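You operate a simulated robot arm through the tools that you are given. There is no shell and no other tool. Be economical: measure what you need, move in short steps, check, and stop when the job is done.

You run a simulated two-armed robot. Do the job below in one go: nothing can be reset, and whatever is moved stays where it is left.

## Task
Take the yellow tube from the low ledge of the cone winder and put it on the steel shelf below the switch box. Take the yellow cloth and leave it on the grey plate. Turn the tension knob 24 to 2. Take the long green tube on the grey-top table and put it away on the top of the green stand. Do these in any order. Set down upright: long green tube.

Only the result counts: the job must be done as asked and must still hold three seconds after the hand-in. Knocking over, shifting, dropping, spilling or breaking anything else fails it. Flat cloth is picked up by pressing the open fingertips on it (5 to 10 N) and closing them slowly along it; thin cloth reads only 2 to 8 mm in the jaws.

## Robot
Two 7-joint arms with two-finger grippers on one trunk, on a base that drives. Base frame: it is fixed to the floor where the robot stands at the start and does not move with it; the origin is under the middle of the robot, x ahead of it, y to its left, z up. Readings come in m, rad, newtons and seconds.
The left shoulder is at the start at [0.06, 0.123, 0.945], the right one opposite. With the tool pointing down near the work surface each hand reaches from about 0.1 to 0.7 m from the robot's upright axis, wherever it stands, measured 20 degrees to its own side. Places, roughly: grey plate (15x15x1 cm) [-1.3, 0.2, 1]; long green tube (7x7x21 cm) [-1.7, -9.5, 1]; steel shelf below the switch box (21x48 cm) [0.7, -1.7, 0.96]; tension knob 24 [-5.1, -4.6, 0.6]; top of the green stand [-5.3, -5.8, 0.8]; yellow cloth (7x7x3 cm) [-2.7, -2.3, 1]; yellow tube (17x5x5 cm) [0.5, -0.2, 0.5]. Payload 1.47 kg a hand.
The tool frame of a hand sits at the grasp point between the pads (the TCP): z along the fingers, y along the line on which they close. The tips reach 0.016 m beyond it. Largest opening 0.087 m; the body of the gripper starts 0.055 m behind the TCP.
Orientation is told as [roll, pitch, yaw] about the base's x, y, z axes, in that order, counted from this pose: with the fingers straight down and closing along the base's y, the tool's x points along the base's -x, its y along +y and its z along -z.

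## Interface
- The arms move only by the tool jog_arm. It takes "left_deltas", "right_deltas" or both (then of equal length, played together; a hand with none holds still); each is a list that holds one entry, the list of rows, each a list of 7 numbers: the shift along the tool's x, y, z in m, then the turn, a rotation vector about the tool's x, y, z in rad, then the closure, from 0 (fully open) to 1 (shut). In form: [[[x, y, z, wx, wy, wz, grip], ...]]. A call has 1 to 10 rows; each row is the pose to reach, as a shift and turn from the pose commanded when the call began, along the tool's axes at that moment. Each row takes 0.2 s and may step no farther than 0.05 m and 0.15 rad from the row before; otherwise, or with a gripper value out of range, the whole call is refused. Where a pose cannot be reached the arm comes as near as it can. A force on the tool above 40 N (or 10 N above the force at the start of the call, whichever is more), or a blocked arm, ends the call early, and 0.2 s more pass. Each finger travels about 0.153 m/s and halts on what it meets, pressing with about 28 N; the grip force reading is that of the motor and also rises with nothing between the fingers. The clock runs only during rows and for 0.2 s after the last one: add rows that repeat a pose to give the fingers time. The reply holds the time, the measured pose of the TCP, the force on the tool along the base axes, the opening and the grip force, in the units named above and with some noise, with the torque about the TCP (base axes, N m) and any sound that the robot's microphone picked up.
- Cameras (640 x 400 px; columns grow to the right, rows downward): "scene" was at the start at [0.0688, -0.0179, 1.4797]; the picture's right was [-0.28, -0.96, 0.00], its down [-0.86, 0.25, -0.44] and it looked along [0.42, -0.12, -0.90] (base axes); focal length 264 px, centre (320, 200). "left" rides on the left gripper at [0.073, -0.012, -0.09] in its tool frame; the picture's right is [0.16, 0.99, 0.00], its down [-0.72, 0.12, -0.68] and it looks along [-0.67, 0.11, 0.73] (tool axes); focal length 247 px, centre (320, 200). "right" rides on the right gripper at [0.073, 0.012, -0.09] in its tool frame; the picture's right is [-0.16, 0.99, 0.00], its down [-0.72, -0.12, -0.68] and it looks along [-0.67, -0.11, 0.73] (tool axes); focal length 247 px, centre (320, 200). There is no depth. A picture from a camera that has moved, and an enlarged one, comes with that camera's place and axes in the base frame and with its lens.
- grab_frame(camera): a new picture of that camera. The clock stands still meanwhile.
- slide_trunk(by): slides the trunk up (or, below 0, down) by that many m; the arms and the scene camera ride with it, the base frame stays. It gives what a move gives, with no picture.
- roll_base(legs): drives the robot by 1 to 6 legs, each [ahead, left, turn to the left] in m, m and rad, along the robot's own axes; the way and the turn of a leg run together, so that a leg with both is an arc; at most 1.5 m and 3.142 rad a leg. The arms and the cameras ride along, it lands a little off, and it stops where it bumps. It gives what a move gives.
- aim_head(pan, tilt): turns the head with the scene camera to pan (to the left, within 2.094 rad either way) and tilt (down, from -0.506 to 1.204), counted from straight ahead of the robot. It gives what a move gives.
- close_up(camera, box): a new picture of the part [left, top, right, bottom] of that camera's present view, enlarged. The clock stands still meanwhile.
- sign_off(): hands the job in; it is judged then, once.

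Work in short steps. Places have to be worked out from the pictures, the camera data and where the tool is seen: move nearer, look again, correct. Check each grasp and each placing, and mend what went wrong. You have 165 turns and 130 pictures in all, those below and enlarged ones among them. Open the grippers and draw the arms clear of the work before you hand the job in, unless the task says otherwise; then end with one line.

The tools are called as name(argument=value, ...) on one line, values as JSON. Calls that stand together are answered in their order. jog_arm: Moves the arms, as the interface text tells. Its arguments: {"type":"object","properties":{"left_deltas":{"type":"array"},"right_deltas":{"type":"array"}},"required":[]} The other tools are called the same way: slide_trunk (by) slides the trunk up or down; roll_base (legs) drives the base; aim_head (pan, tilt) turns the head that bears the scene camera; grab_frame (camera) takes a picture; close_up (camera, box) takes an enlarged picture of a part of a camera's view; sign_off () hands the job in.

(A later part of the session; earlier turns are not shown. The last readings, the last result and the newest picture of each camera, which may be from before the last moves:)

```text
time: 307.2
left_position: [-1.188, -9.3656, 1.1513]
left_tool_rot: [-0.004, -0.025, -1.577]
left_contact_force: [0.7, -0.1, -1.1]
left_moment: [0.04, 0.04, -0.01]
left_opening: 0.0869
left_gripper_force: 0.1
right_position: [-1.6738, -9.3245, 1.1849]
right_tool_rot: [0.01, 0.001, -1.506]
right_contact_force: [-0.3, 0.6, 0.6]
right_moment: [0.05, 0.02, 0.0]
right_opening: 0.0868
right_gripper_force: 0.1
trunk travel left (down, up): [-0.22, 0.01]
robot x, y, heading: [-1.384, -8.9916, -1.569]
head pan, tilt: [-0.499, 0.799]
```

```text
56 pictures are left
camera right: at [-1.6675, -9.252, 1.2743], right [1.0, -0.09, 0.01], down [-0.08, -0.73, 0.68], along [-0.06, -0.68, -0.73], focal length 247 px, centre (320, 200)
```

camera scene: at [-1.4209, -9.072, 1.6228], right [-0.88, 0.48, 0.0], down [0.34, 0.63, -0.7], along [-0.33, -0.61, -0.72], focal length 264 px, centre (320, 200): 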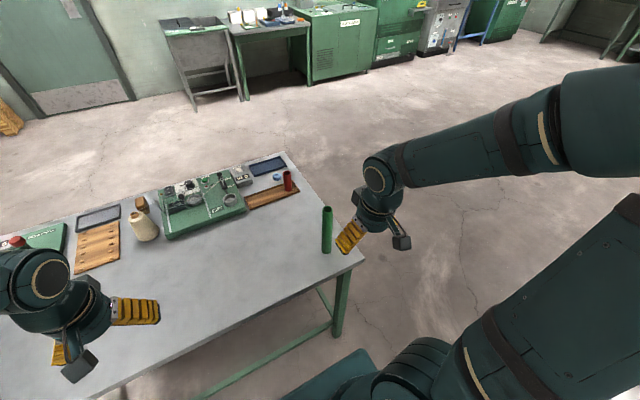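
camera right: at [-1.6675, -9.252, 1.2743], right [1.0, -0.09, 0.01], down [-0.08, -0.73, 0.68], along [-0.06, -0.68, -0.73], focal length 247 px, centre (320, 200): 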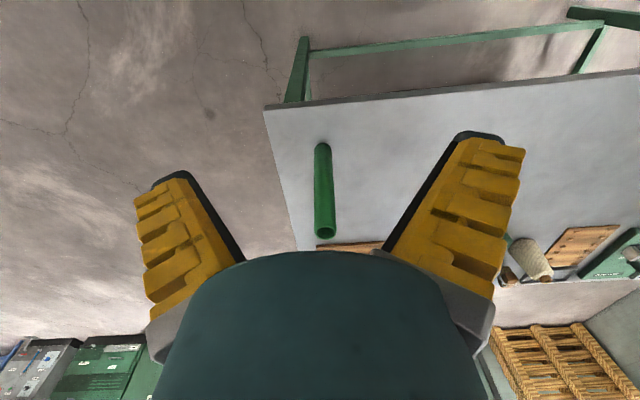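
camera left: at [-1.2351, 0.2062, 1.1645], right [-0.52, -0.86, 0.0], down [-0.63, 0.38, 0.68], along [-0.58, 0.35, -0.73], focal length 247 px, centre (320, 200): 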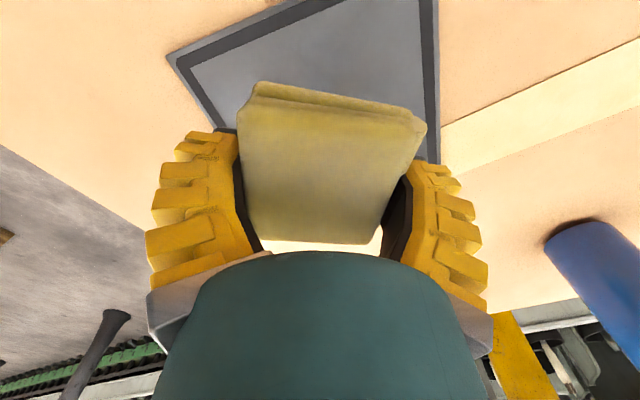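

The right camera puts the tube at about (-1.68, -9.465). I'll move above it and look before descending.

jog_arm(right_deltas=[[[-0.035, -0.004, 0, 0, 0, 0, 0], [-0.07, -0.007, 0, 0, 0, 0, 0], [-0.105, -0.011, 0, 0, 0, 0, 0], [-0.14, -0.014, 0, 0, 0, 0, 0], [-0.14, -0.014, 0, 0, 0, 0, 0]]])

grab_frame(camera="right")

close_up(camera="scene", box=[260, 130, 420, 280])

```text
time: 308.4
left_position: [-1.1876, -9.3655, 1.1522]
left_tool_rot: [-0.003, -0.029, -1.577]
left_contact_force: [0.8, 0.6, 0.2]
left_moment: [-0.01, 0.03, -0.01]
left_opening: 0.0873
left_gripper_force: 0.2
right_position: [-1.6786, -9.4657, 1.1842]
right_tool_rot: [0.012, 0.001, -1.506]
right_contact_force: [0.0, 1.3, 0.6]
right_moment: [-0.01, 0.0, 0.04]
right_opening: 0.0872
right_gripper_force: 0.0
trunk travel left (down, up): [-0.22, 0.01]
robot x, y, heading: [-1.3804, -8.9912, -1.57]
head pan, tilt: [-0.499, 0.799]
```

```text
55 pictures are left
camera right: at [-1.672, -9.3925, 1.2742], right [1.0, -0.09, 0.01], down [-0.08, -0.73, 0.68], along [-0.06, -0.68, -0.73], focal length 247 px, centre (320, 200)
```

right: 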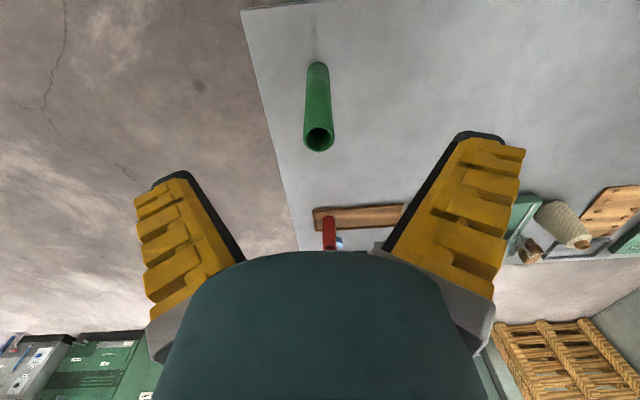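

```text
2.67 times, centred on (340, 205) of scene
camera zoom: at [-1.4212, -9.0707, 1.6228], right [-0.88, 0.48, 0.0], down [0.34, 0.63, -0.7], along [-0.33, -0.61, -0.72], focal length 705 px, centre (267, 187)
```

zoom: 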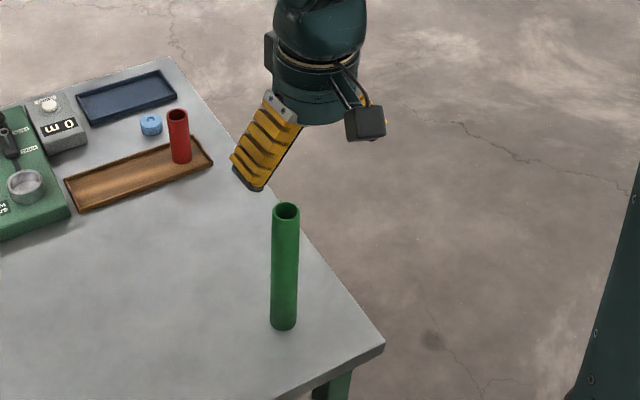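

Refined tube axis: (-1.680, -9.487). I'll shift 21 mm, descend to z≈1.07 and close.

jog_arm(right_deltas=[[[-0.021, -0.002, 0, 0, 0, 0, 0], [-0.021, -0.002, 0.03, 0, 0, 0, 0], [-0.021, -0.002, 0.06, 0, 0, 0, 0], [-0.021, -0.002, 0.09, 0, 0, 0, 0], [-0.021, -0.002, 0.115, 0, 0, 0, 0], [-0.021, -0.002, 0.115, 0, 0, 0, 0]]])

grab_frame(camera="right")

```text
time: 309.8
left_position: [-1.1873, -9.3668, 1.1507]
left_tool_rot: [-0.003, -0.026, -1.577]
left_contact_force: [-0.3, 0.4, 0.1]
left_moment: [-0.03, -0.03, -0.02]
left_opening: 0.0871
left_gripper_force: 0.0
right_position: [-1.6785, -9.4861, 1.0683]
right_tool_rot: [0.01, 0.001, -1.507]
right_contact_force: [-0.7, 0.0, 0.1]
right_moment: [-0.03, -0.01, -0.01]
right_opening: 0.087
right_gripper_force: 0.1
trunk travel left (down, up): [-0.22, 0.01]
robot x, y, heading: [-1.3804, -8.9935, -1.571]
head pan, tilt: [-0.499, 0.799]
```

```text
53 pictures are left
camera right: at [-1.6718, -9.4133, 1.1584], right [1.0, -0.09, 0.01], down [-0.08, -0.73, 0.68], along [-0.06, -0.68, -0.73], focal length 247 px, centre (320, 200)
```

right: 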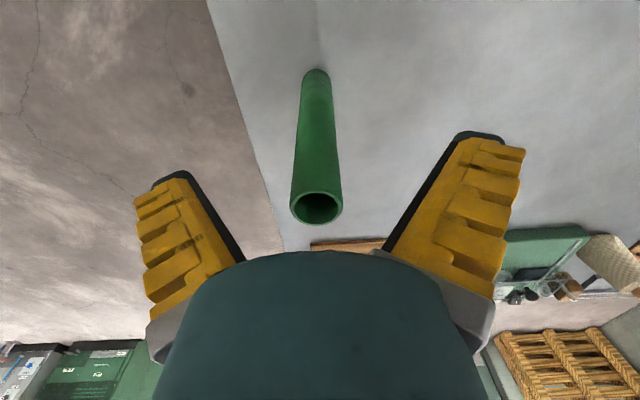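

The tube top is near z 1.075, so I'll go 27 mm lower, shift 6 mm, and close.

jog_arm(right_deltas=[[[-0.006, -0.002, 0.01, 0, 0, 0, 0], [-0.006, -0.002, 0.027, 0, 0, 0, 0], [-0.006, -0.002, 0.027, 0, 0, 0, 0.2], [-0.006, -0.002, 0.027, 0, 0, 0, 0.4], [-0.006, -0.002, 0.027, 0, 0, 0, 0.55], [-0.006, -0.002, 0.027, 0, 0, 0, 0.7], [-0.006, -0.002, 0.027, 0, 0, 0, 0.9], [-0.006, -0.002, 0.027, 0, 0, 0, 0.9]]])

grab_frame(camera="right")

```text
time: 311.6
left_position: [-1.188, -9.3655, 1.1519]
left_tool_rot: [-0.004, -0.028, -1.576]
left_contact_force: [-0.3, -0.7, 0.9]
left_moment: [0.04, -0.04, 0.02]
left_opening: 0.0866
left_gripper_force: 0.0
right_position: [-1.6804, -9.4921, 1.0419]
right_tool_rot: [0.011, 0.0, -1.505]
right_contact_force: [0.1, 0.5, -0.7]
right_moment: [0.02, 0.01, -0.02]
right_opening: 0.0157
right_gripper_force: 5.4
trunk travel left (down, up): [-0.22, 0.01]
robot x, y, heading: [-1.3864, -8.9905, -1.566]
head pan, tilt: [-0.499, 0.799]
```

```text
52 pictures are left
camera right: at [-1.6733, -9.4191, 1.1318], right [1.0, -0.09, 0.01], down [-0.08, -0.73, 0.68], along [-0.06, -0.68, -0.73], focal length 247 px, centre (320, 200)
```

right: 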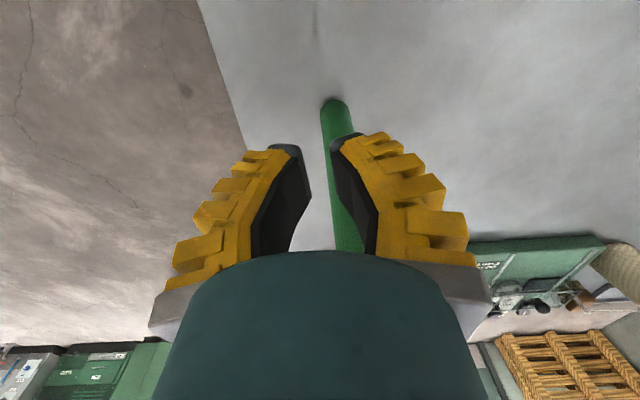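

The fingers closed in front of the tube. I'll check the tube's state from the scene camera before moving.

close_up(camera="scene", box=[260, 150, 420, 270])

```text
3.33 times, centred on (340, 210) of scene
camera zoom: at [-1.4212, -9.0719, 1.6227], right [-0.88, 0.48, 0.0], down [0.34, 0.63, -0.7], along [-0.33, -0.61, -0.72], focal length 882 px, centre (253, 167)
```

zoom: 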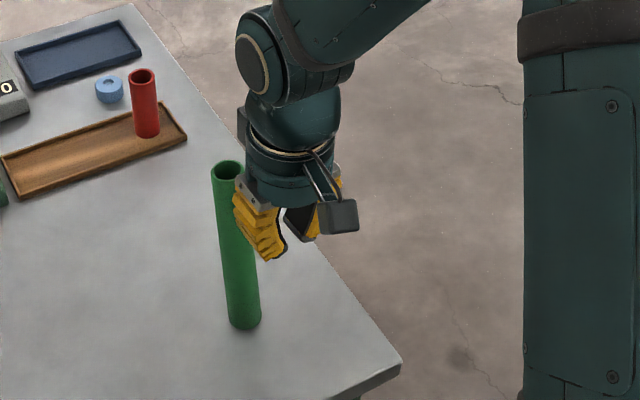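

The tube is leaning slightly beside the closed fingers. I'll hold still for one step to see whether it is stable.

jog_arm(right_deltas=[[[0, 0, 0, 0, 0, 0, 0.9]]])

close_up(camera="scene", box=[260, 150, 420, 270])

```text
time: 312.0
left_position: [-1.1877, -9.3664, 1.151]
left_tool_rot: [-0.002, -0.026, -1.576]
left_contact_force: [1.0, 1.4, -0.2]
left_moment: [0.0, 0.01, 0.0]
left_opening: 0.0871
left_gripper_force: 0.0
right_position: [-1.681, -9.4923, 1.0431]
right_tool_rot: [0.01, 0.0, -1.506]
right_contact_force: [1.0, 0.4, 0.3]
right_moment: [0.03, 0.01, -0.04]
right_opening: 0.0157
right_gripper_force: 5.3
trunk travel left (down, up): [-0.22, 0.01]
robot x, y, heading: [-1.3826, -8.9896, -1.567]
head pan, tilt: [-0.499, 0.799]
```

```text
3.33 times, centred on (340, 210) of scene
camera zoom: at [-1.4212, -9.0719, 1.6227], right [-0.88, 0.48, 0.0], down [0.34, 0.63, -0.7], along [-0.33, -0.61, -0.72], focal length 882 px, centre (253, 167)
```

zoom: 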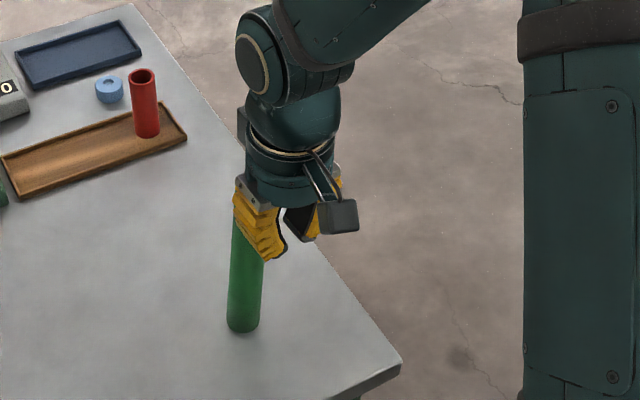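

It rocked back upright. I'll hold still a bit longer so it settles and look from both cameras.

jog_arm(right_deltas=[[[0, 0, 0, 0, 0, 0, 0.9], [0, 0, 0, 0, 0, 0, 0.9], [0, 0, 0, 0, 0, 0, 0.9], [0, 0, 0, 0, 0, 0, 0.9]]])

close_up(camera="scene", box=[260, 150, 420, 270])

grab_frame(camera="right")

```text
time: 313.0
left_position: [-1.1875, -9.3649, 1.1519]
left_tool_rot: [-0.003, -0.026, -1.576]
left_contact_force: [-0.6, 1.1, -0.4]
left_moment: [0.03, -0.03, 0.02]
left_opening: 0.0868
left_gripper_force: 0.0
right_position: [-1.6805, -9.492, 1.0424]
right_tool_rot: [0.012, -0.001, -1.505]
right_contact_force: [-0.8, 0.0, 0.3]
right_moment: [0.01, 0.03, 0.03]
right_opening: 0.0158
right_gripper_force: 5.4
trunk travel left (down, up): [-0.22, 0.01]
robot x, y, heading: [-1.3814, -8.9887, -1.565]
head pan, tilt: [-0.499, 0.799]
```

```text
3.33 times, centred on (340, 210) of scene
camera zoom: at [-1.4212, -9.0719, 1.6227], right [-0.88, 0.48, 0.0], down [0.34, 0.63, -0.7], along [-0.33, -0.61, -0.72], focal length 882 px, centre (253, 167)
```

zoom: 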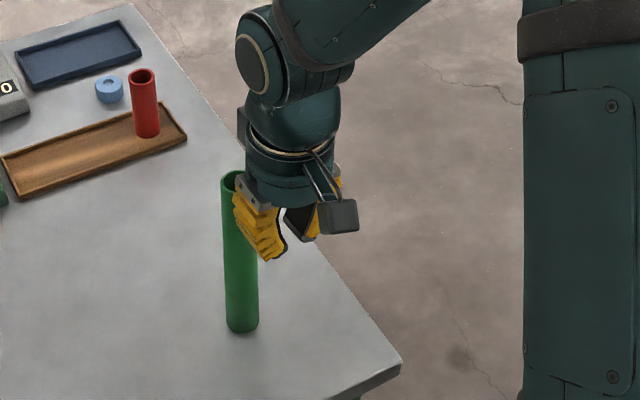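

```text
48 pictures are left
camera right: at [-1.6733, -9.4191, 1.1318], right [1.0, -0.09, 0.01], down [-0.08, -0.73, 0.68], along [-0.06, -0.68, -0.73], focal length 247 px, centre (320, 200)
```

right: 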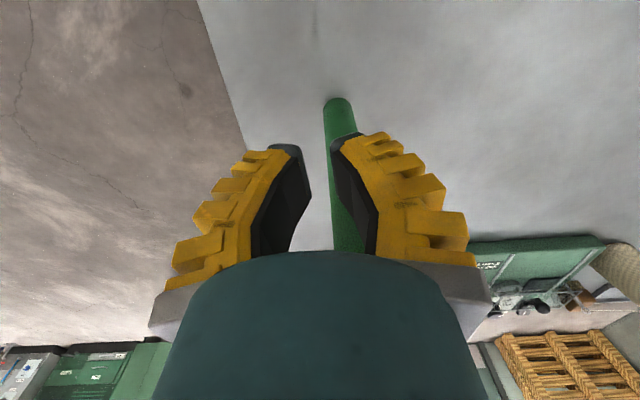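

It has settled upright at about (-1.656, -9.52). I'll withdraw the hand toward the robot, rise, reopen, and re-measure.

jog_arm(right_deltas=[[[0.015, 0, 0, 0, 0, 0, 0.9], [0.04, 0, 0, 0, 0, 0, 0.9], [0.06, 0, -0.02, 0, 0, 0, 0.9], [0.06, 0, -0.06, 0, 0, 0, 0.5], [0.06, 0, -0.1, 0, 0, 0, 0], [0.04, 0.01, -0.12, 0, 0, 0, 0], [0.02, 0.02, -0.12, 0, 0, 0, 0], [0.0, 0.024, -0.12, 0, 0, 0, 0], [0.0, 0.024, -0.12, 0, 0, 0, 0]]])

grab_frame(camera="right")

close_up(camera="scene", box=[260, 150, 420, 270])

```text
time: 315.0
left_position: [-1.1877, -9.3663, 1.1505]
left_tool_rot: [-0.003, -0.027, -1.576]
left_contact_force: [0.2, -0.1, 0.6]
left_moment: [-0.01, -0.01, -0.02]
left_opening: 0.0869
left_gripper_force: 0.0
right_position: [-1.6569, -9.4907, 1.1621]
right_tool_rot: [0.011, 0.0, -1.507]
right_contact_force: [0.4, 0.2, -0.4]
right_moment: [0.0, 0.0, -0.01]
right_opening: 0.087
right_gripper_force: 0.0
trunk travel left (down, up): [-0.22, 0.01]
robot x, y, heading: [-1.3822, -8.9929, -1.57]
head pan, tilt: [-0.499, 0.799]
```

```text
47 pictures are left
camera right: at [-1.6502, -9.4179, 1.2525], right [1.0, -0.09, 0.01], down [-0.08, -0.73, 0.68], along [-0.06, -0.68, -0.73], focal length 247 px, centre (320, 200)
```

right: 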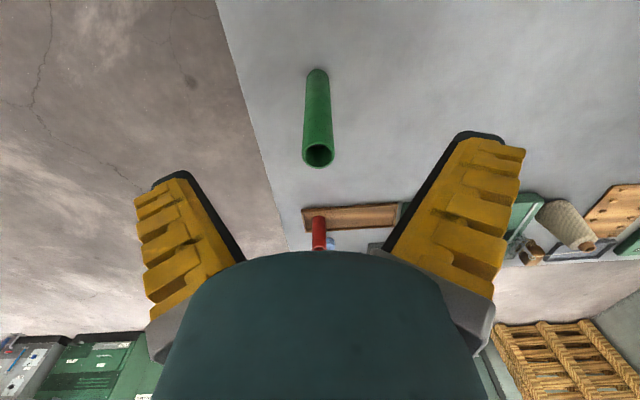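

```text
3.33 times, centred on (340, 210) of scene
camera zoom: at [-1.4213, -9.0713, 1.6228], right [-0.88, 0.48, 0.0], down [0.34, 0.63, -0.7], along [-0.33, -0.61, -0.72], focal length 882 px, centre (253, 167)
```

zoom: 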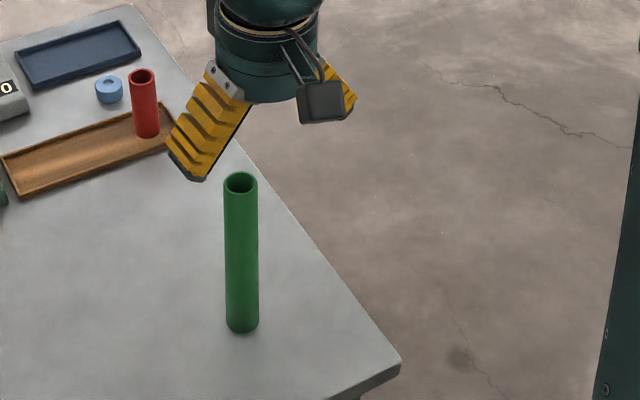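

The tube is upright at about (-1.659, -9.531), top z≈1.06. I'll recentre, descend to z≈1.03 with the fingers open, and check.

jog_arm(right_deltas=[[[-0.02, -0.002, 0, 0, 0, 0, 0], [-0.041, -0.005, 0, 0, 0, 0, 0], [-0.041, -0.005, 0.03, 0, 0, 0, 0], [-0.041, -0.005, 0.06, 0, 0, 0, 0], [-0.041, -0.005, 0.09, 0, 0, 0, 0], [-0.041, -0.005, 0.125, 0, 0, 0, 0], [-0.041, -0.005, 0.125, 0, 0, 0, 0]]])

grab_frame(camera="right")

```text
time: 316.6
left_position: [-1.1885, -9.3658, 1.1518]
left_tool_rot: [-0.004, -0.027, -1.576]
left_contact_force: [-0.5, 0.3, -0.2]
left_moment: [-0.01, -0.01, -0.01]
left_opening: 0.0872
left_gripper_force: 0.1
right_position: [-1.658, -9.5303, 1.0377]
right_tool_rot: [0.01, 0.001, -1.508]
right_contact_force: [-0.2, 0.7, 0.0]
right_moment: [-0.03, 0.01, -0.03]
right_opening: 0.0873
right_gripper_force: 0.0
trunk travel left (down, up): [-0.22, 0.01]
robot x, y, heading: [-1.3851, -8.9887, -1.568]
head pan, tilt: [-0.499, 0.799]
```

```text
45 pictures are left
camera right: at [-1.6508, -9.458, 1.1264], right [1.0, -0.09, 0.01], down [-0.08, -0.73, 0.68], along [-0.06, -0.68, -0.73], focal length 247 px, centre (320, 200)
```

right: 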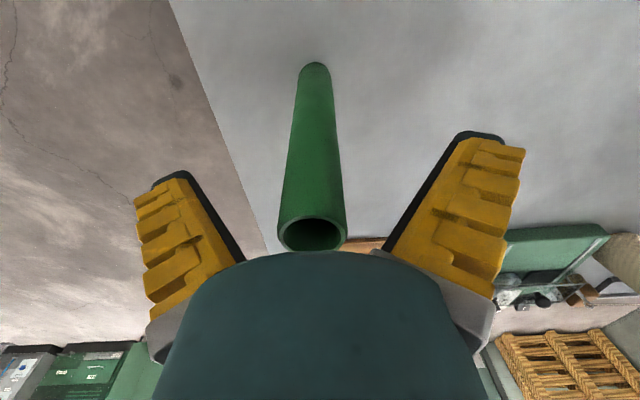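

The tube now stands centred between the fingers. I'll lower 15 mm more and close slowly.

jog_arm(right_deltas=[[[-0.002, -0.002, 0.008, 0, 0, 0, 0], [-0.002, -0.002, 0.015, 0, 0, 0, 0], [-0.002, -0.002, 0.015, 0, 0, 0, 0.2], [-0.002, -0.002, 0.015, 0, 0, 0, 0.35], [-0.002, -0.002, 0.015, 0, 0, 0, 0.5], [-0.002, -0.002, 0.015, 0, 0, 0, 0.6], [-0.002, -0.002, 0.015, 0, 0, 0, 0.7], [-0.002, -0.002, 0.015, 0, 0, 0, 0.85], [-0.002, -0.002, 0.015, 0, 0, 0, 0.85]]])

grab_frame(camera="right")

```text
time: 318.6
left_position: [-1.1875, -9.366, 1.1515]
left_tool_rot: [-0.004, -0.026, -1.576]
left_contact_force: [0.8, -0.9, -0.6]
left_moment: [0.04, 0.02, 0.02]
left_opening: 0.0871
left_gripper_force: 0.1
right_position: [-1.6593, -9.535, 1.0239]
right_tool_rot: [0.011, -0.003, -1.506]
right_contact_force: [-0.2, -1.4, 10.1]
right_moment: [-0.39, -0.1, 0.03]
right_opening: 0.0252
right_gripper_force: 27.6
trunk travel left (down, up): [-0.22, 0.01]
robot x, y, heading: [-1.3779, -8.9919, -1.57]
head pan, tilt: [-0.499, 0.799]
```

```text
44 pictures are left
camera right: at [-1.6525, -9.4608, 1.1123], right [1.0, -0.09, 0.01], down [-0.07, -0.73, 0.68], along [-0.06, -0.68, -0.73], focal length 247 px, centre (320, 200)
```

right: 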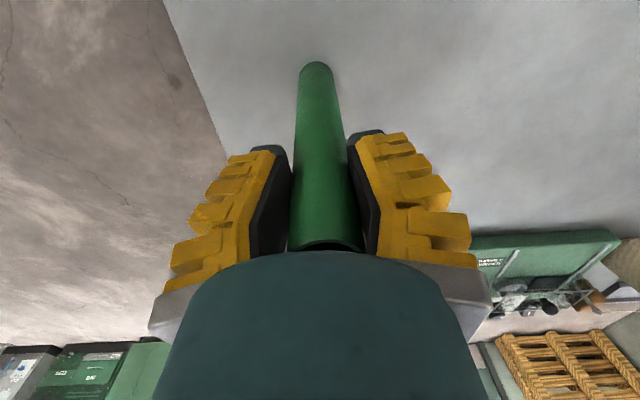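

The tube is firmly held (0.025 opening, 28 N). I'll lift it straight up and check.

jog_arm(right_deltas=[[[0, 0, -0.01, 0, 0, 0, 0.85], [0, 0, -0.03, 0, 0, 0, 0.85], [0, 0, -0.06, 0, 0, 0, 0.85], [0, 0, -0.1, 0, 0, 0, 0.85], [0, 0, -0.14, 0, 0, 0, 0.85], [0, 0, -0.17, 0, 0, 0, 0.85], [0.03, 0, -0.18, 0, 0, 0, 0.85], [0.07, 0, -0.18, 0, 0, 0, 0.85], [0.11, 0, -0.18, 0, 0, 0, 0.85], [0.15, 0, -0.18, 0, 0, 0, 0.85]]])

aim_head(pan=-1.4, tilt=0.4)

grab_frame(camera="scene")

grab_frame(camera="right")

```text
time: 320.8
left_position: [-1.1881, -9.3651, 1.1523]
left_tool_rot: [-0.004, -0.028, -1.575]
left_contact_force: [-1.2, 1.2, 0.5]
left_moment: [-0.02, 0.02, 0.05]
left_opening: 0.0872
left_gripper_force: 0.0
right_position: [-1.6712, -9.3827, 1.2026]
right_tool_rot: [0.01, 0.002, -1.508]
right_contact_force: [0.0, -0.1, -0.1]
right_moment: [-0.03, -0.04, 0.01]
right_opening: 0.0226
right_gripper_force: 27.7
trunk travel left (down, up): [-0.22, 0.01]
robot x, y, heading: [-1.3867, -8.9896, -1.564]
head pan, tilt: [-0.499, 0.799]
```

```text
time: 322.0
left_position: [-1.1871, -9.3658, 1.1523]
left_tool_rot: [-0.003, -0.025, -1.576]
left_contact_force: [-0.7, -0.2, 0.5]
left_moment: [-0.01, -0.01, -0.03]
left_opening: 0.0871
left_gripper_force: 0.0
right_position: [-1.6703, -9.3857, 1.2023]
right_tool_rot: [0.011, 0.001, -1.508]
right_contact_force: [0.6, -0.4, 0.2]
right_moment: [0.04, 0.02, 0.04]
right_opening: 0.0225
right_gripper_force: 27.8
trunk travel left (down, up): [-0.22, 0.01]
robot x, y, heading: [-1.3816, -8.9898, -1.573]
head pan, tilt: [-1.4, 0.4]
```

```text
43 pictures are left
camera scene: at [-1.474, -9.0172, 1.6578], right [-0.17, 0.98, 0.0], down [0.38, 0.07, -0.92], along [-0.91, -0.16, -0.39], focal length 264 px, centre (320, 200)
```

scene: 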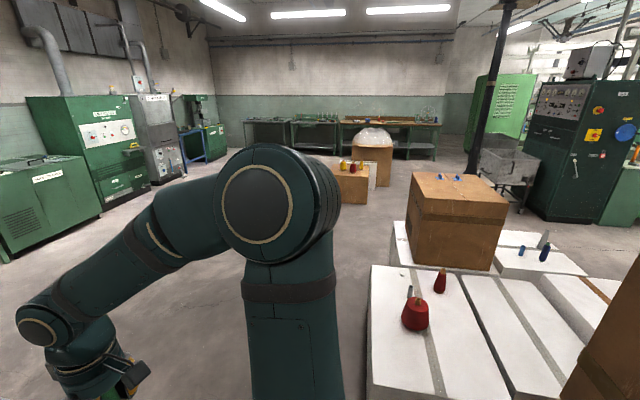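

```text
42 pictures are left
camera right: at [-1.6638, -9.312, 1.2917], right [1.0, -0.09, 0.01], down [-0.08, -0.73, 0.68], along [-0.06, -0.68, -0.73], focal length 247 px, centre (320, 200)
```

right: 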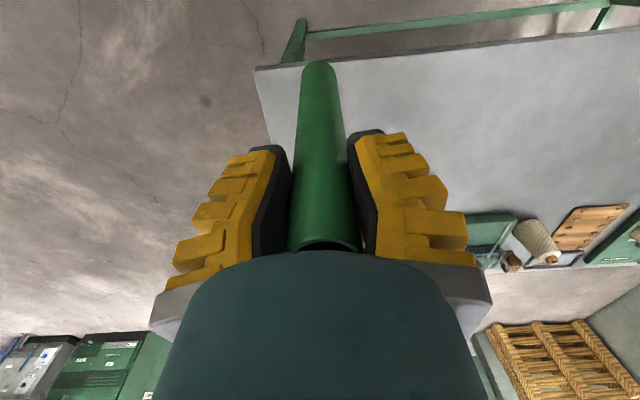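

The tube is held upright. I need to see the floor to my west between the table and the white slabs before driving, so I'll look down there.

aim_head(pan=-1.7, tilt=0.95)

grab_frame(camera="scene")

```text
time: 322.9
left_position: [-1.1875, -9.3656, 1.151]
left_tool_rot: [-0.004, -0.025, -1.576]
left_contact_force: [0.4, -0.9, -0.5]
left_moment: [0.01, -0.02, 0.03]
left_opening: 0.087
left_gripper_force: 0.0
right_position: [-1.6707, -9.3845, 1.2029]
right_tool_rot: [0.011, 0.001, -1.505]
right_contact_force: [-0.1, 0.0, -0.8]
right_moment: [-0.03, -0.03, -0.01]
right_opening: 0.0222
right_gripper_force: 27.9
trunk travel left (down, up): [-0.22, 0.01]
robot x, y, heading: [-1.3836, -8.9914, -1.57]
head pan, tilt: [-1.7, 0.949]
```

```text
41 pictures are left
camera scene: at [-1.4549, -8.9919, 1.6113], right [0.13, 0.99, 0.0], down [0.81, -0.1, -0.58], along [-0.58, 0.07, -0.81], focal length 264 px, centre (320, 200)
```

scene: 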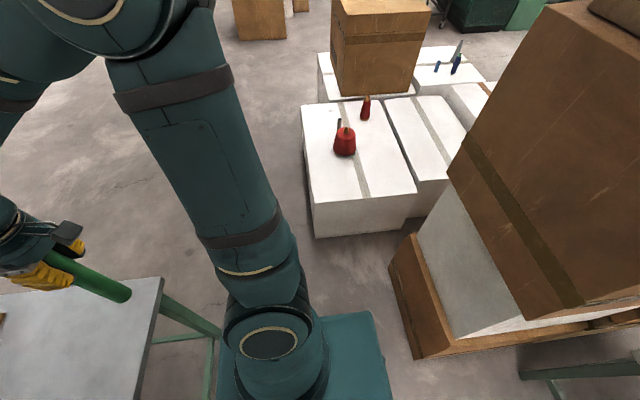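

Measured: slab corner (-2.30, -8.93), table corner (-1.77, -9.41), box edge y≈-8.5, base half-depth ≈0.29. I'll turn to heading ≈-0.75 and slide diagonally through that gap.

roll_base(legs=[[0, 0, 0.825], [-0.319, -0.275, 0], [0, -0.5, 0], [0, -0.5, 0]])

aim_head(pan=-2.05, tilt=0.5)

grab_frame(camera="scene")

```text
time: 337.1
left_position: [-2.0715, -9.8266, 1.1518]
left_tool_rot: [-0.003, -0.026, -0.752]
left_contact_force: [-0.2, -0.1, -1.7]
left_moment: [-0.02, 0.01, -0.01]
left_opening: 0.0868
left_gripper_force: 0.0
right_position: [-2.3862, -10.1952, 1.202]
right_tool_rot: [0.011, -0.001, -0.682]
right_contact_force: [-0.1, -0.3, -0.5]
right_moment: [-0.01, 0.04, -0.01]
right_opening: 0.022
right_gripper_force: 28.6
trunk travel left (down, up): [-0.22, 0.01]
robot x, y, heading: [-2.4794, -9.7144, -0.744]
head pan, tilt: [-1.7, 0.949]
```

```text
time: 338.0
left_position: [-2.0713, -9.8266, 1.1522]
left_tool_rot: [-0.004, -0.027, -0.751]
left_contact_force: [-0.6, -0.3, 0.4]
left_moment: [0.0, -0.01, -0.03]
left_opening: 0.087
left_gripper_force: 0.1
right_position: [-2.3866, -10.1945, 1.2032]
right_tool_rot: [0.009, 0.0, -0.681]
right_contact_force: [0.4, 0.2, -0.7]
right_moment: [-0.01, 0.03, -0.03]
right_opening: 0.0218
right_gripper_force: 28.7
trunk travel left (down, up): [-0.22, 0.01]
robot x, y, heading: [-2.4786, -9.7143, -0.74]
head pan, tilt: [-2.051, 0.499]
```

```text
40 pictures are left
camera scene: at [-2.5577, -9.7527, 1.6486], right [-0.34, 0.94, 0.0], down [0.45, 0.16, -0.88], along [-0.83, -0.3, -0.48], focal length 264 px, centre (320, 200)
```

scene: 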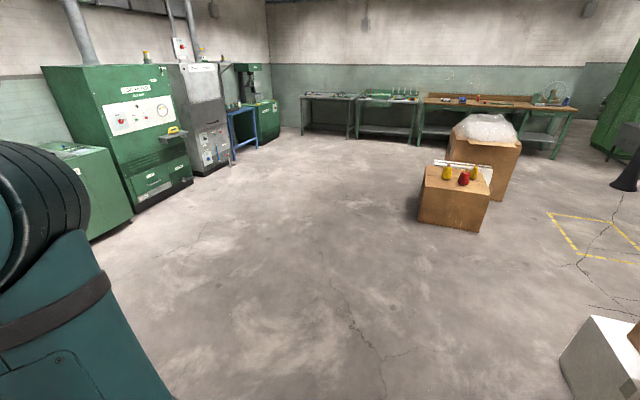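

Through the gap, with open floor ahead. I'll turn to face west, drive to x≈-4.6, then strafe north and look at the stand.

roll_base(legs=[[0, 0, -2.4], [1.4, 0, 0], [0.72, 0, 0], [0, -1.3, 0], [0, -1.0, 0]])

aim_head(pan=-0.8, tilt=0.4)

grab_frame(camera="scene")

```text
time: 374.1
left_position: [-4.9312, -7.5698, 1.1515]
left_tool_rot: [-0.004, -0.028, 3.111]
left_contact_force: [0.3, 0.8, -0.3]
left_moment: [0.01, -0.02, 0.01]
left_opening: 0.0868
left_gripper_force: 0.0
right_position: [-4.9367, -7.0873, 1.2022]
right_tool_rot: [0.008, 0.001, -3.1]
right_contact_force: [0.3, -0.4, -0.3]
right_moment: [0.04, 0.0, -0.02]
right_opening: 0.0215
right_gripper_force: 27.9
trunk travel left (down, up): [-0.22, 0.01]
robot x, y, heading: [-4.5531, -7.3863, 3.121]
head pan, tilt: [-2.051, 0.499]
```

```text
time: 375.6
left_position: [-4.9306, -7.57, 1.1525]
left_tool_rot: [-0.003, -0.026, 3.11]
left_contact_force: [-0.2, -0.3, 0.0]
left_moment: [0.02, 0.01, -0.04]
left_opening: 0.0868
left_gripper_force: 0.1
right_position: [-4.938, -7.087, 1.2027]
right_tool_rot: [0.011, 0.001, -3.103]
right_contact_force: [0.5, 0.8, -1.2]
right_moment: [-0.03, 0.04, -0.01]
right_opening: 0.0216
right_gripper_force: 28.1
trunk travel left (down, up): [-0.22, 0.01]
robot x, y, heading: [-4.5535, -7.3841, 3.116]
head pan, tilt: [-0.799, 0.4]
```

```text
39 pictures are left
camera scene: at [-4.6245, -7.3179, 1.6578], right [0.73, 0.68, 0.0], down [0.26, -0.29, -0.92], along [-0.63, 0.68, -0.39], focal length 264 px, centre (320, 200)
```

scene: 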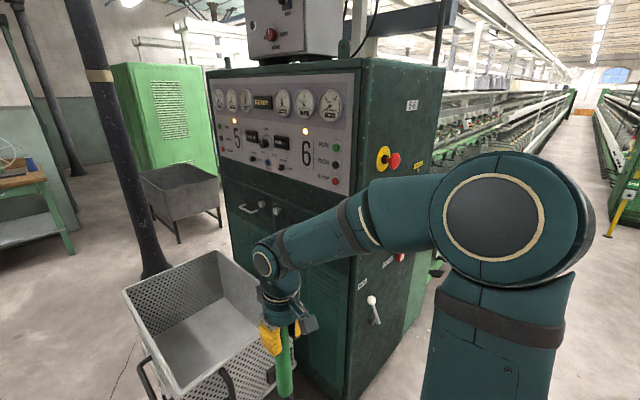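

The dark cabinet's east face is at x≈-5.2. I'll strafe right another 1.3 m to come in front of the green stand.

roll_base(legs=[[0, -1.3, 0.025]])

aim_head(pan=-0.3, tilt=0.6)

grab_frame(camera="scene")

```text
time: 387.3
left_position: [-4.9125, -6.2694, 1.1525]
left_tool_rot: [-0.003, -0.027, 3.132]
left_contact_force: [0.3, 0.6, 0.6]
left_moment: [-0.01, -0.02, 0.01]
left_opening: 0.0872
left_gripper_force: 0.1
right_position: [-4.9291, -5.7858, 1.2025]
right_tool_rot: [0.012, 0.0, -3.078]
right_contact_force: [0.6, 0.8, -0.9]
right_moment: [-0.01, -0.03, -0.02]
right_opening: 0.0218
right_gripper_force: 28.0
trunk travel left (down, up): [-0.22, 0.01]
robot x, y, heading: [-4.5362, -6.0786, 3.141]
head pan, tilt: [-0.799, 0.4]
```

```text
time: 388.2
left_position: [-4.9121, -6.2687, 1.1519]
left_tool_rot: [-0.003, -0.026, 3.133]
left_contact_force: [0.2, 0.2, -0.9]
left_moment: [-0.03, -0.01, 0.03]
left_opening: 0.0868
left_gripper_force: 0.0
right_position: [-4.9287, -5.7859, 1.2017]
right_tool_rot: [0.01, -0.001, -3.079]
right_contact_force: [0.2, 0.2, -0.2]
right_moment: [-0.01, 0.03, 0.02]
right_opening: 0.0216
right_gripper_force: 28.0
trunk travel left (down, up): [-0.22, 0.01]
robot x, y, heading: [-4.534, -6.0718, 3.14]
head pan, tilt: [-0.3, 0.6]
```

```text
38 pictures are left
camera scene: at [-4.6309, -6.0501, 1.6396], right [0.3, 0.95, 0.0], down [0.54, -0.17, -0.83], along [-0.79, 0.24, -0.56], focal length 264 px, centre (320, 200)
```

scene: 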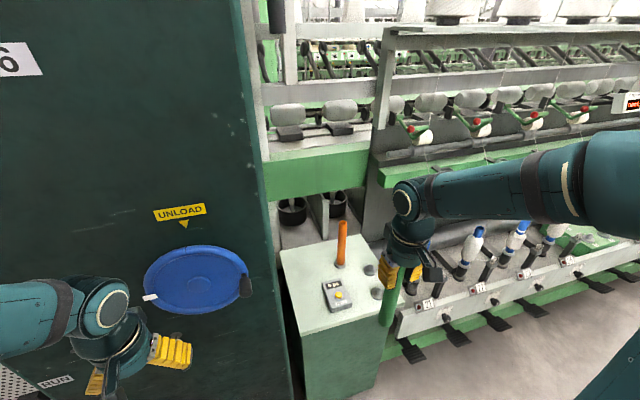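

The green stand has an orange tube, a small meter and some round fittings on top. I'll enlarge it.

close_up(camera="scene", box=[260, 210, 420, 350])

grab_frame(camera="right")

```text
2.86 times, centred on (340, 280) of scene
camera zoom: at [-4.6309, -6.0501, 1.6396], right [0.3, 0.95, 0.0], down [0.54, -0.17, -0.83], along [-0.79, 0.24, -0.56], focal length 756 px, centre (263, -29)
```

zoom: 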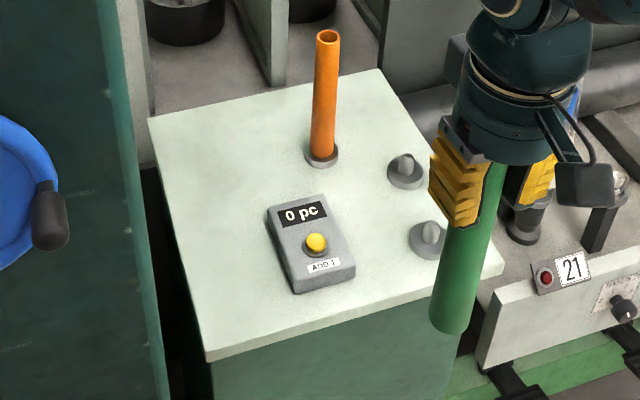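

```text
36 pictures are left
camera right: at [-4.8548, -5.7926, 1.2917], right [-0.1, -1.0, 0.01], down [-0.73, 0.08, 0.68], along [-0.68, 0.06, -0.73], focal length 247 px, centre (320, 200)
```

right: 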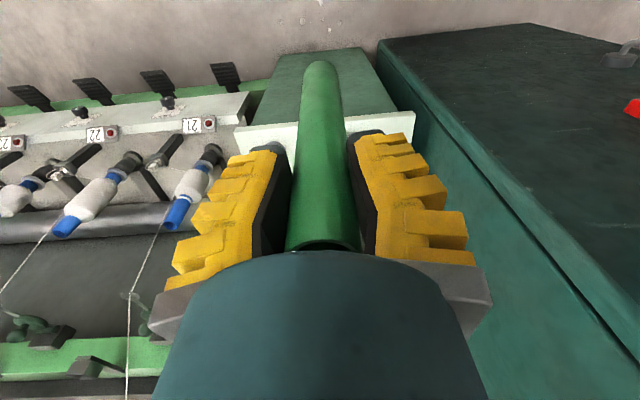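

The stand top spans x -5.48..-5.09, y -5.98..-5.60; a free strip lies left of the meter, at about (-5.18, -5.915). I'll nudge the base 5 cm ahead and carry the tube above that spot.

roll_base(legs=[[0.05, 0, 0]])

jog_arm(right_deltas=[[[-0.035, 0.02, 0, 0, 0, 0, 0.85], [-0.07, 0.04, 0, 0, 0, 0, 0.85], [-0.105, 0.06, 0, 0, 0, 0, 0.85], [-0.14, 0.08, 0, 0, 0, 0, 0.85], [-0.175, 0.1, 0, 0, 0, 0, 0.85], [-0.209, 0.116, 0, 0, 0, 0, 0.85], [-0.209, 0.116, 0.03, 0, 0, 0, 0.85], [-0.209, 0.116, 0.06, 0, 0, 0, 0.85], [-0.209, 0.116, 0.09, 0, 0, 0, 0.85]]])

close_up(camera="scene", box=[240, 180, 420, 340])

grab_frame(camera="right")

```text
time: 389.1
left_position: [-4.9621, -6.2682, 1.1512]
left_tool_rot: [-0.004, -0.024, 3.132]
left_contact_force: [-0.1, -0.1, -0.4]
left_moment: [0.0, -0.04, 0.03]
left_opening: 0.087
left_gripper_force: 0.0
right_position: [-4.9805, -5.7857, 1.2008]
right_tool_rot: [0.01, 0.002, -3.079]
right_contact_force: [-0.7, 0.0, -0.5]
right_moment: [0.0, -0.03, 0.01]
right_opening: 0.0221
right_gripper_force: 28.1
trunk travel left (down, up): [-0.22, 0.01]
robot x, y, heading: [-4.5819, -6.076, 3.142]
head pan, tilt: [-0.3, 0.6]
```

```text
time: 391.1
left_position: [-4.963, -6.2688, 1.1517]
left_tool_rot: [-0.003, -0.025, 3.134]
left_contact_force: [-0.5, -0.5, -0.8]
left_moment: [0.03, 0.01, -0.01]
left_opening: 0.087
left_gripper_force: 0.0
right_position: [-5.1799, -5.9138, 1.1131]
right_tool_rot: [0.01, 0.002, -3.08]
right_contact_force: [0.1, 0.0, -0.1]
right_moment: [-0.02, -0.03, -0.02]
right_opening: 0.0216
right_gripper_force: 28.3
trunk travel left (down, up): [-0.22, 0.01]
robot x, y, heading: [-4.5844, -6.0794, 3.14]
head pan, tilt: [-0.3, 0.6]
```

```text
2.50 times, centred on (330, 260) of scene
camera zoom: at [-4.6806, -6.0499, 1.6396], right [0.3, 0.96, 0.0], down [0.54, -0.17, -0.82], along [-0.79, 0.24, -0.57], focal length 661 px, centre (295, 50)
```

zoom: 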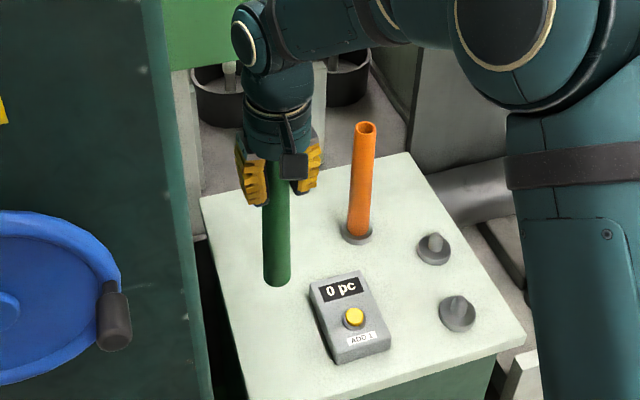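

```text
34 pictures are left
camera right: at [-5.1057, -5.9208, 1.2019], right [-0.1, -1.0, 0.01], down [-0.73, 0.08, 0.68], along [-0.68, 0.06, -0.73], focal length 247 px, centre (320, 200)
```

right: 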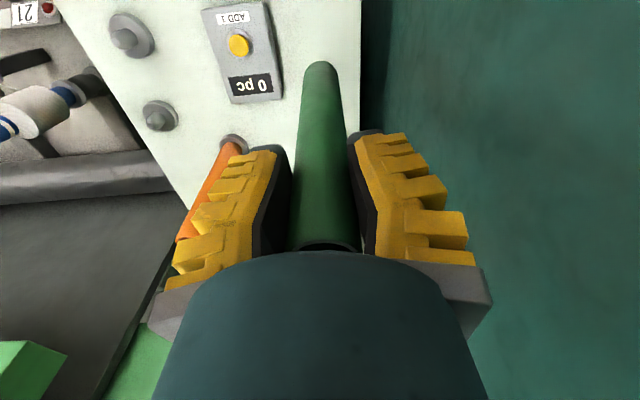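

The tube hangs over the free strip. I'll lower it to just above the top, then in fine steps to contact.

jog_arm(right_deltas=[[[0, 0, 0.04, 0, 0, 0, 0.85], [0, 0, 0.08, 0, 0, 0, 0.85], [0, 0, 0.11, 0, 0, 0, 0.85], [0, 0, 0.13, 0, 0, 0, 0.85], [0, 0, 0.14, 0, 0, 0, 0.85], [0, 0, 0.145, 0, 0, 0, 0.85]]])

close_up(camera="scene", box=[240, 180, 420, 340])

```text
time: 392.5
left_position: [-4.961, -6.2696, 1.1522]
left_tool_rot: [-0.003, -0.027, 3.133]
left_contact_force: [-0.2, -1.0, -0.2]
left_moment: [0.04, 0.01, -0.02]
left_opening: 0.0869
left_gripper_force: 0.1
right_position: [-5.1798, -5.9185, 0.9707]
right_tool_rot: [0.011, -0.005, -3.079]
right_contact_force: [1.9, -0.4, 19.1]
right_moment: [-0.04, 0.13, 0.01]
right_opening: 0.0284
right_gripper_force: 27.7
trunk travel left (down, up): [-0.22, 0.01]
robot x, y, heading: [-4.5909, -6.072, 3.141]
head pan, tilt: [-0.3, 0.6]
```

```text
2.50 times, centred on (330, 260) of scene
camera zoom: at [-4.6781, -6.0508, 1.64], right [0.3, 0.96, 0.0], down [0.54, -0.17, -0.83], along [-0.79, 0.24, -0.56], focal length 661 px, centre (295, 50)
```

zoom: 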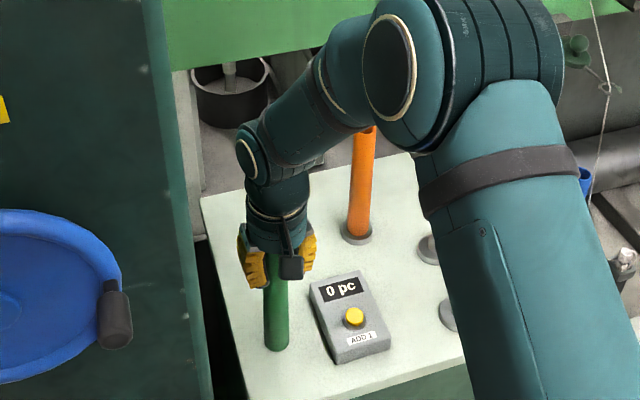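

The tube has landed (19 N). I'll ease off the pressure and open slowly, then check that it stands before rising.

jog_arm(right_deltas=[[[0, 0, -0.002, 0, 0, 0, 0.75], [0, 0, -0.003, 0, 0, 0, 0.65], [0, 0, -0.003, 0, 0, 0, 0.55], [0, 0, -0.003, 0, 0, 0, 0.4], [0, 0, -0.003, 0, 0, 0, 0.2], [0, 0, -0.003, 0, 0, 0, 0.0], [0, 0, -0.003, 0, 0, 0, 0.0]]])

grab_frame(camera="right")

```text
time: 394.1
left_position: [-4.9619, -6.2685, 1.1517]
left_tool_rot: [-0.004, -0.027, 3.133]
left_contact_force: [-0.1, -0.3, -0.6]
left_moment: [0.01, 0.0, -0.02]
left_opening: 0.0872
left_gripper_force: 0.1
right_position: [-5.1799, -5.9157, 0.972]
right_tool_rot: [0.01, -0.001, -3.079]
right_contact_force: [0.4, -0.1, 0.3]
right_moment: [-0.03, -0.02, 0.03]
right_opening: 0.0871
right_gripper_force: 0.1
trunk travel left (down, up): [-0.22, 0.01]
robot x, y, heading: [-4.5837, -6.078, 3.144]
head pan, tilt: [-0.3, 0.6]
```

```text
32 pictures are left
camera right: at [-5.105, -5.9235, 1.0609], right [-0.1, -1.0, 0.01], down [-0.73, 0.08, 0.68], along [-0.68, 0.06, -0.73], focal length 247 px, centre (320, 200)
```

right: 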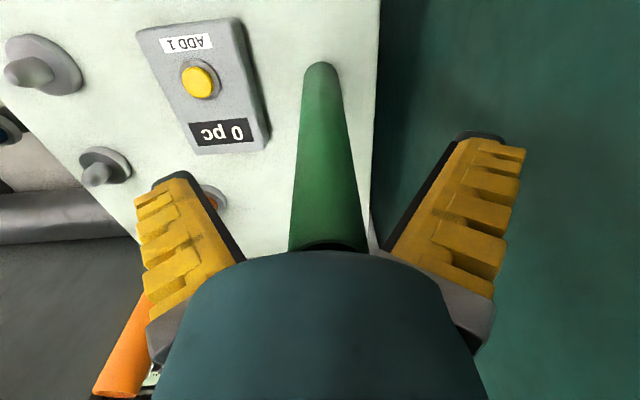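

The tube stands freely between the open fingers. I'll rise straight up, then withdraw toward the robot.

jog_arm(right_deltas=[[[0, 0, -0.02, 0, 0, 0, 0], [0, 0, -0.05, 0, 0, 0, 0], [0, 0, -0.09, 0, 0, 0, 0], [0, 0, -0.13, 0, 0, 0, 0], [0, 0, -0.17, 0, 0, 0, 0], [0.04, -0.02, -0.19, 0, 0, 0, 0], [0.08, -0.04, -0.2, 0, 0, 0, 0], [0.12, -0.07, -0.2, 0, 0, 0, 0], [0.16, -0.09, -0.2, 0, 0, 0, 0], [0.2, -0.11, -0.2, 0, 0, 0, 0]]])

grab_frame(camera="scene")

```text
time: 396.3
left_position: [-4.9602, -6.2672, 1.1533]
left_tool_rot: [-0.004, -0.028, 3.133]
left_contact_force: [-0.2, 0.1, 0.2]
left_moment: [0.02, 0.01, 0.03]
left_opening: 0.087
left_gripper_force: 0.0
right_position: [-4.9853, -5.7919, 1.171]
right_tool_rot: [0.011, 0.0, -3.083]
right_contact_force: [0.3, -0.2, -0.2]
right_moment: [0.02, 0.02, 0.01]
right_opening: 0.0869
right_gripper_force: 0.1
trunk travel left (down, up): [-0.22, 0.01]
robot x, y, heading: [-4.5841, -6.0753, 3.141]
head pan, tilt: [-0.3, 0.6]
```

```text
31 pictures are left
camera scene: at [-4.6783, -6.0494, 1.6397], right [0.3, 0.96, 0.0], down [0.54, -0.17, -0.83], along [-0.79, 0.24, -0.56], focal length 264 px, centre (320, 200)
```

scene: 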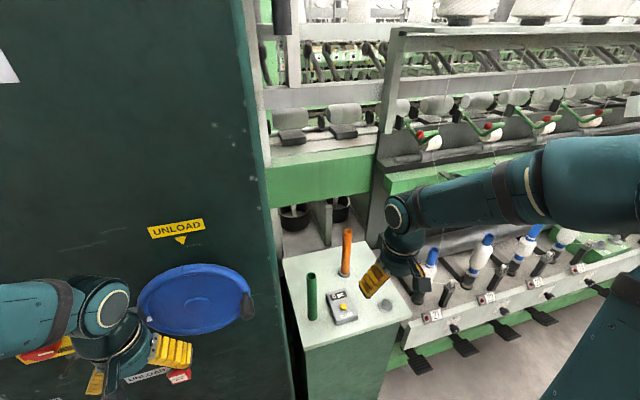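

The green tube stands on the stand. Now the knob: I'll back up 10 cm, strafe right about 1.27 m to the front of positions 23–25, and look.

roll_base(legs=[[-0.1, 0, 0], [0, -1.25, 0]])

aim_head(pan=-0.2, tilt=0.8)

grab_frame(camera="scene")

```text
time: 408.3
left_position: [-4.8628, -5.014, 1.1508]
left_tool_rot: [-0.004, -0.025, 3.136]
left_contact_force: [0.1, -0.5, 0.4]
left_moment: [0.03, -0.03, 0.02]
left_opening: 0.087
left_gripper_force: 0.1
right_position: [-4.8907, -4.538, 1.1707]
right_tool_rot: [0.011, 0.0, -3.076]
right_contact_force: [-1.1, 0.1, -0.3]
right_moment: [0.02, 0.02, 0.03]
right_opening: 0.0873
right_gripper_force: 0.1
trunk travel left (down, up): [-0.22, 0.01]
robot x, y, heading: [-4.4849, -4.8197, -3.138]
head pan, tilt: [-0.3, 0.6]
```

```text
time: 409.1
left_position: [-4.8624, -5.013, 1.1515]
left_tool_rot: [-0.003, -0.026, 3.137]
left_contact_force: [0.5, -0.9, 0.3]
left_moment: [0.01, 0.01, -0.02]
left_opening: 0.087
left_gripper_force: 0.0
right_position: [-4.8914, -4.5388, 1.17]
right_tool_rot: [0.011, 0.001, -3.075]
right_contact_force: [-0.8, 0.2, 0.3]
right_moment: [-0.01, 0.0, 0.01]
right_opening: 0.087
right_gripper_force: 0.1
trunk travel left (down, up): [-0.22, 0.01]
robot x, y, heading: [-4.4872, -4.817, -3.139]
head pan, tilt: [-0.201, 0.799]
```

```text
30 pictures are left
camera scene: at [-4.577, -4.8045, 1.6228], right [0.2, 0.98, 0.0], down [0.7, -0.14, -0.7], along [-0.68, 0.14, -0.72], focal length 264 px, centre (320, 200)
```

scene: 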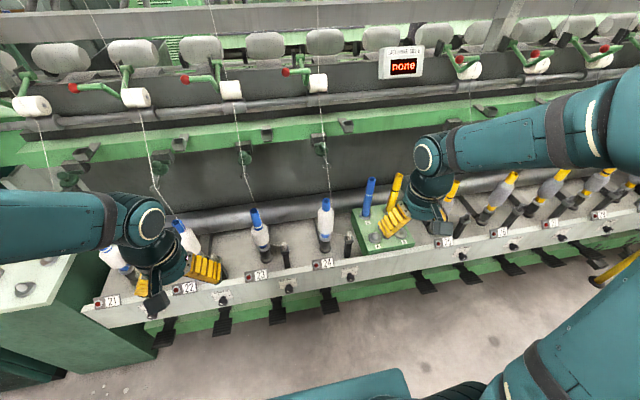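

I can see labels 21–25 along the rail. I'll enlarge the area around 24 to read its dial.

close_up(camera="scene", box=[240, 240, 400, 310])

```text
4.00 times, centred on (320, 275) of scene
camera zoom: at [-4.577, -4.8045, 1.6228], right [0.2, 0.98, 0.0], down [0.7, -0.14, -0.7], along [-0.68, 0.14, -0.72], focal length 1058 px, centre (320, -100)
```

zoom: 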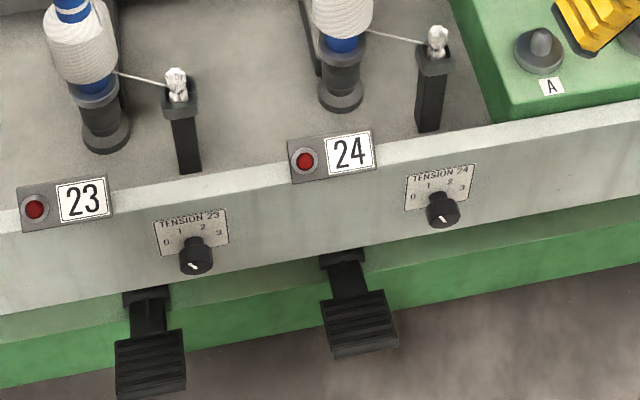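

The dial of TENSION 24 is right of label 24, near (-5.08, -4.57, 0.6). I'll back up 10 cm, lower the trunk, and swing the right hand horizontal to point at the rail.

roll_base(legs=[[-0.1, 0, 0]])

slide_trunk(by=-0.2)

jog_arm(right_deltas=[[[-0.014, 0, 0.01, 0, -0.14, 0, 0], [-0.028, 0, 0.02, 0, -0.28, 0, 0], [-0.042, 0, 0.03, 0, -0.42, 0, 0], [-0.056, 0, 0.04, 0, -0.56, 0, 0], [-0.07, 0, 0.05, 0, -0.7, 0, 0], [-0.084, 0, 0.06, 0, -0.84, 0, 0], [-0.098, 0, 0.07, 0, -0.98, 0, 0], [-0.112, 0, 0.08, 0, -1.12, 0, 0], [-0.126, 0, 0.09, 0, -1.26, 0, 0], [-0.14, 0, 0.1, 0, -1.4, 0, 0]]])

```text
time: 410.2
left_position: [-4.7634, -5.0133, 1.1506]
left_tool_rot: [-0.003, -0.028, 3.137]
left_contact_force: [-0.2, -0.3, 0.4]
left_moment: [0.0, 0.03, 0.02]
left_opening: 0.087
left_gripper_force: 0.2
right_position: [-4.7923, -4.539, 1.1705]
right_tool_rot: [0.01, 0.001, -3.074]
right_contact_force: [0.4, 0.4, -0.3]
right_moment: [0.0, 0.0, -0.01]
right_opening: 0.087
right_gripper_force: 0.1
trunk travel left (down, up): [-0.22, 0.01]
robot x, y, heading: [-4.39, -4.8196, -3.136]
head pan, tilt: [-0.201, 0.799]
```

```text
time: 412.4
left_position: [-4.7635, -5.0133, 0.9525]
left_tool_rot: [-0.003, -0.028, 3.138]
left_contact_force: [0.2, 1.3, 0.5]
left_moment: [0.01, 0.02, 0.01]
left_opening: 0.0868
left_gripper_force: 0.1
right_position: [-4.793, -4.5373, 0.97]
right_tool_rot: [0.009, 0.001, -3.076]
right_contact_force: [-0.1, 0.7, -0.2]
right_moment: [0.02, -0.03, 0.05]
right_opening: 0.0871
right_gripper_force: 0.1
trunk travel left (down, up): [-0.02, 0.21]
robot x, y, heading: [-4.3859, -4.8168, -3.137]
head pan, tilt: [-0.201, 0.799]
```

```text
time: 414.6
left_position: [-4.7644, -5.0128, 0.9504]
left_tool_rot: [-0.004, -0.026, 3.139]
left_contact_force: [-0.6, 0.0, 0.0]
left_moment: [-0.03, -0.04, -0.02]
left_opening: 0.0872
left_gripper_force: 0.1
right_position: [-4.9318, -4.5464, 0.8689]
right_tool_rot: [0.053, -1.399, -3.132]
right_contact_force: [0.5, -0.2, -0.1]
right_moment: [0.02, 0.03, 0.01]
right_opening: 0.0871
right_gripper_force: 0.2
trunk travel left (down, up): [-0.02, 0.21]
robot x, y, heading: [-4.3892, -4.8171, -3.138]
head pan, tilt: [-0.201, 0.799]
```

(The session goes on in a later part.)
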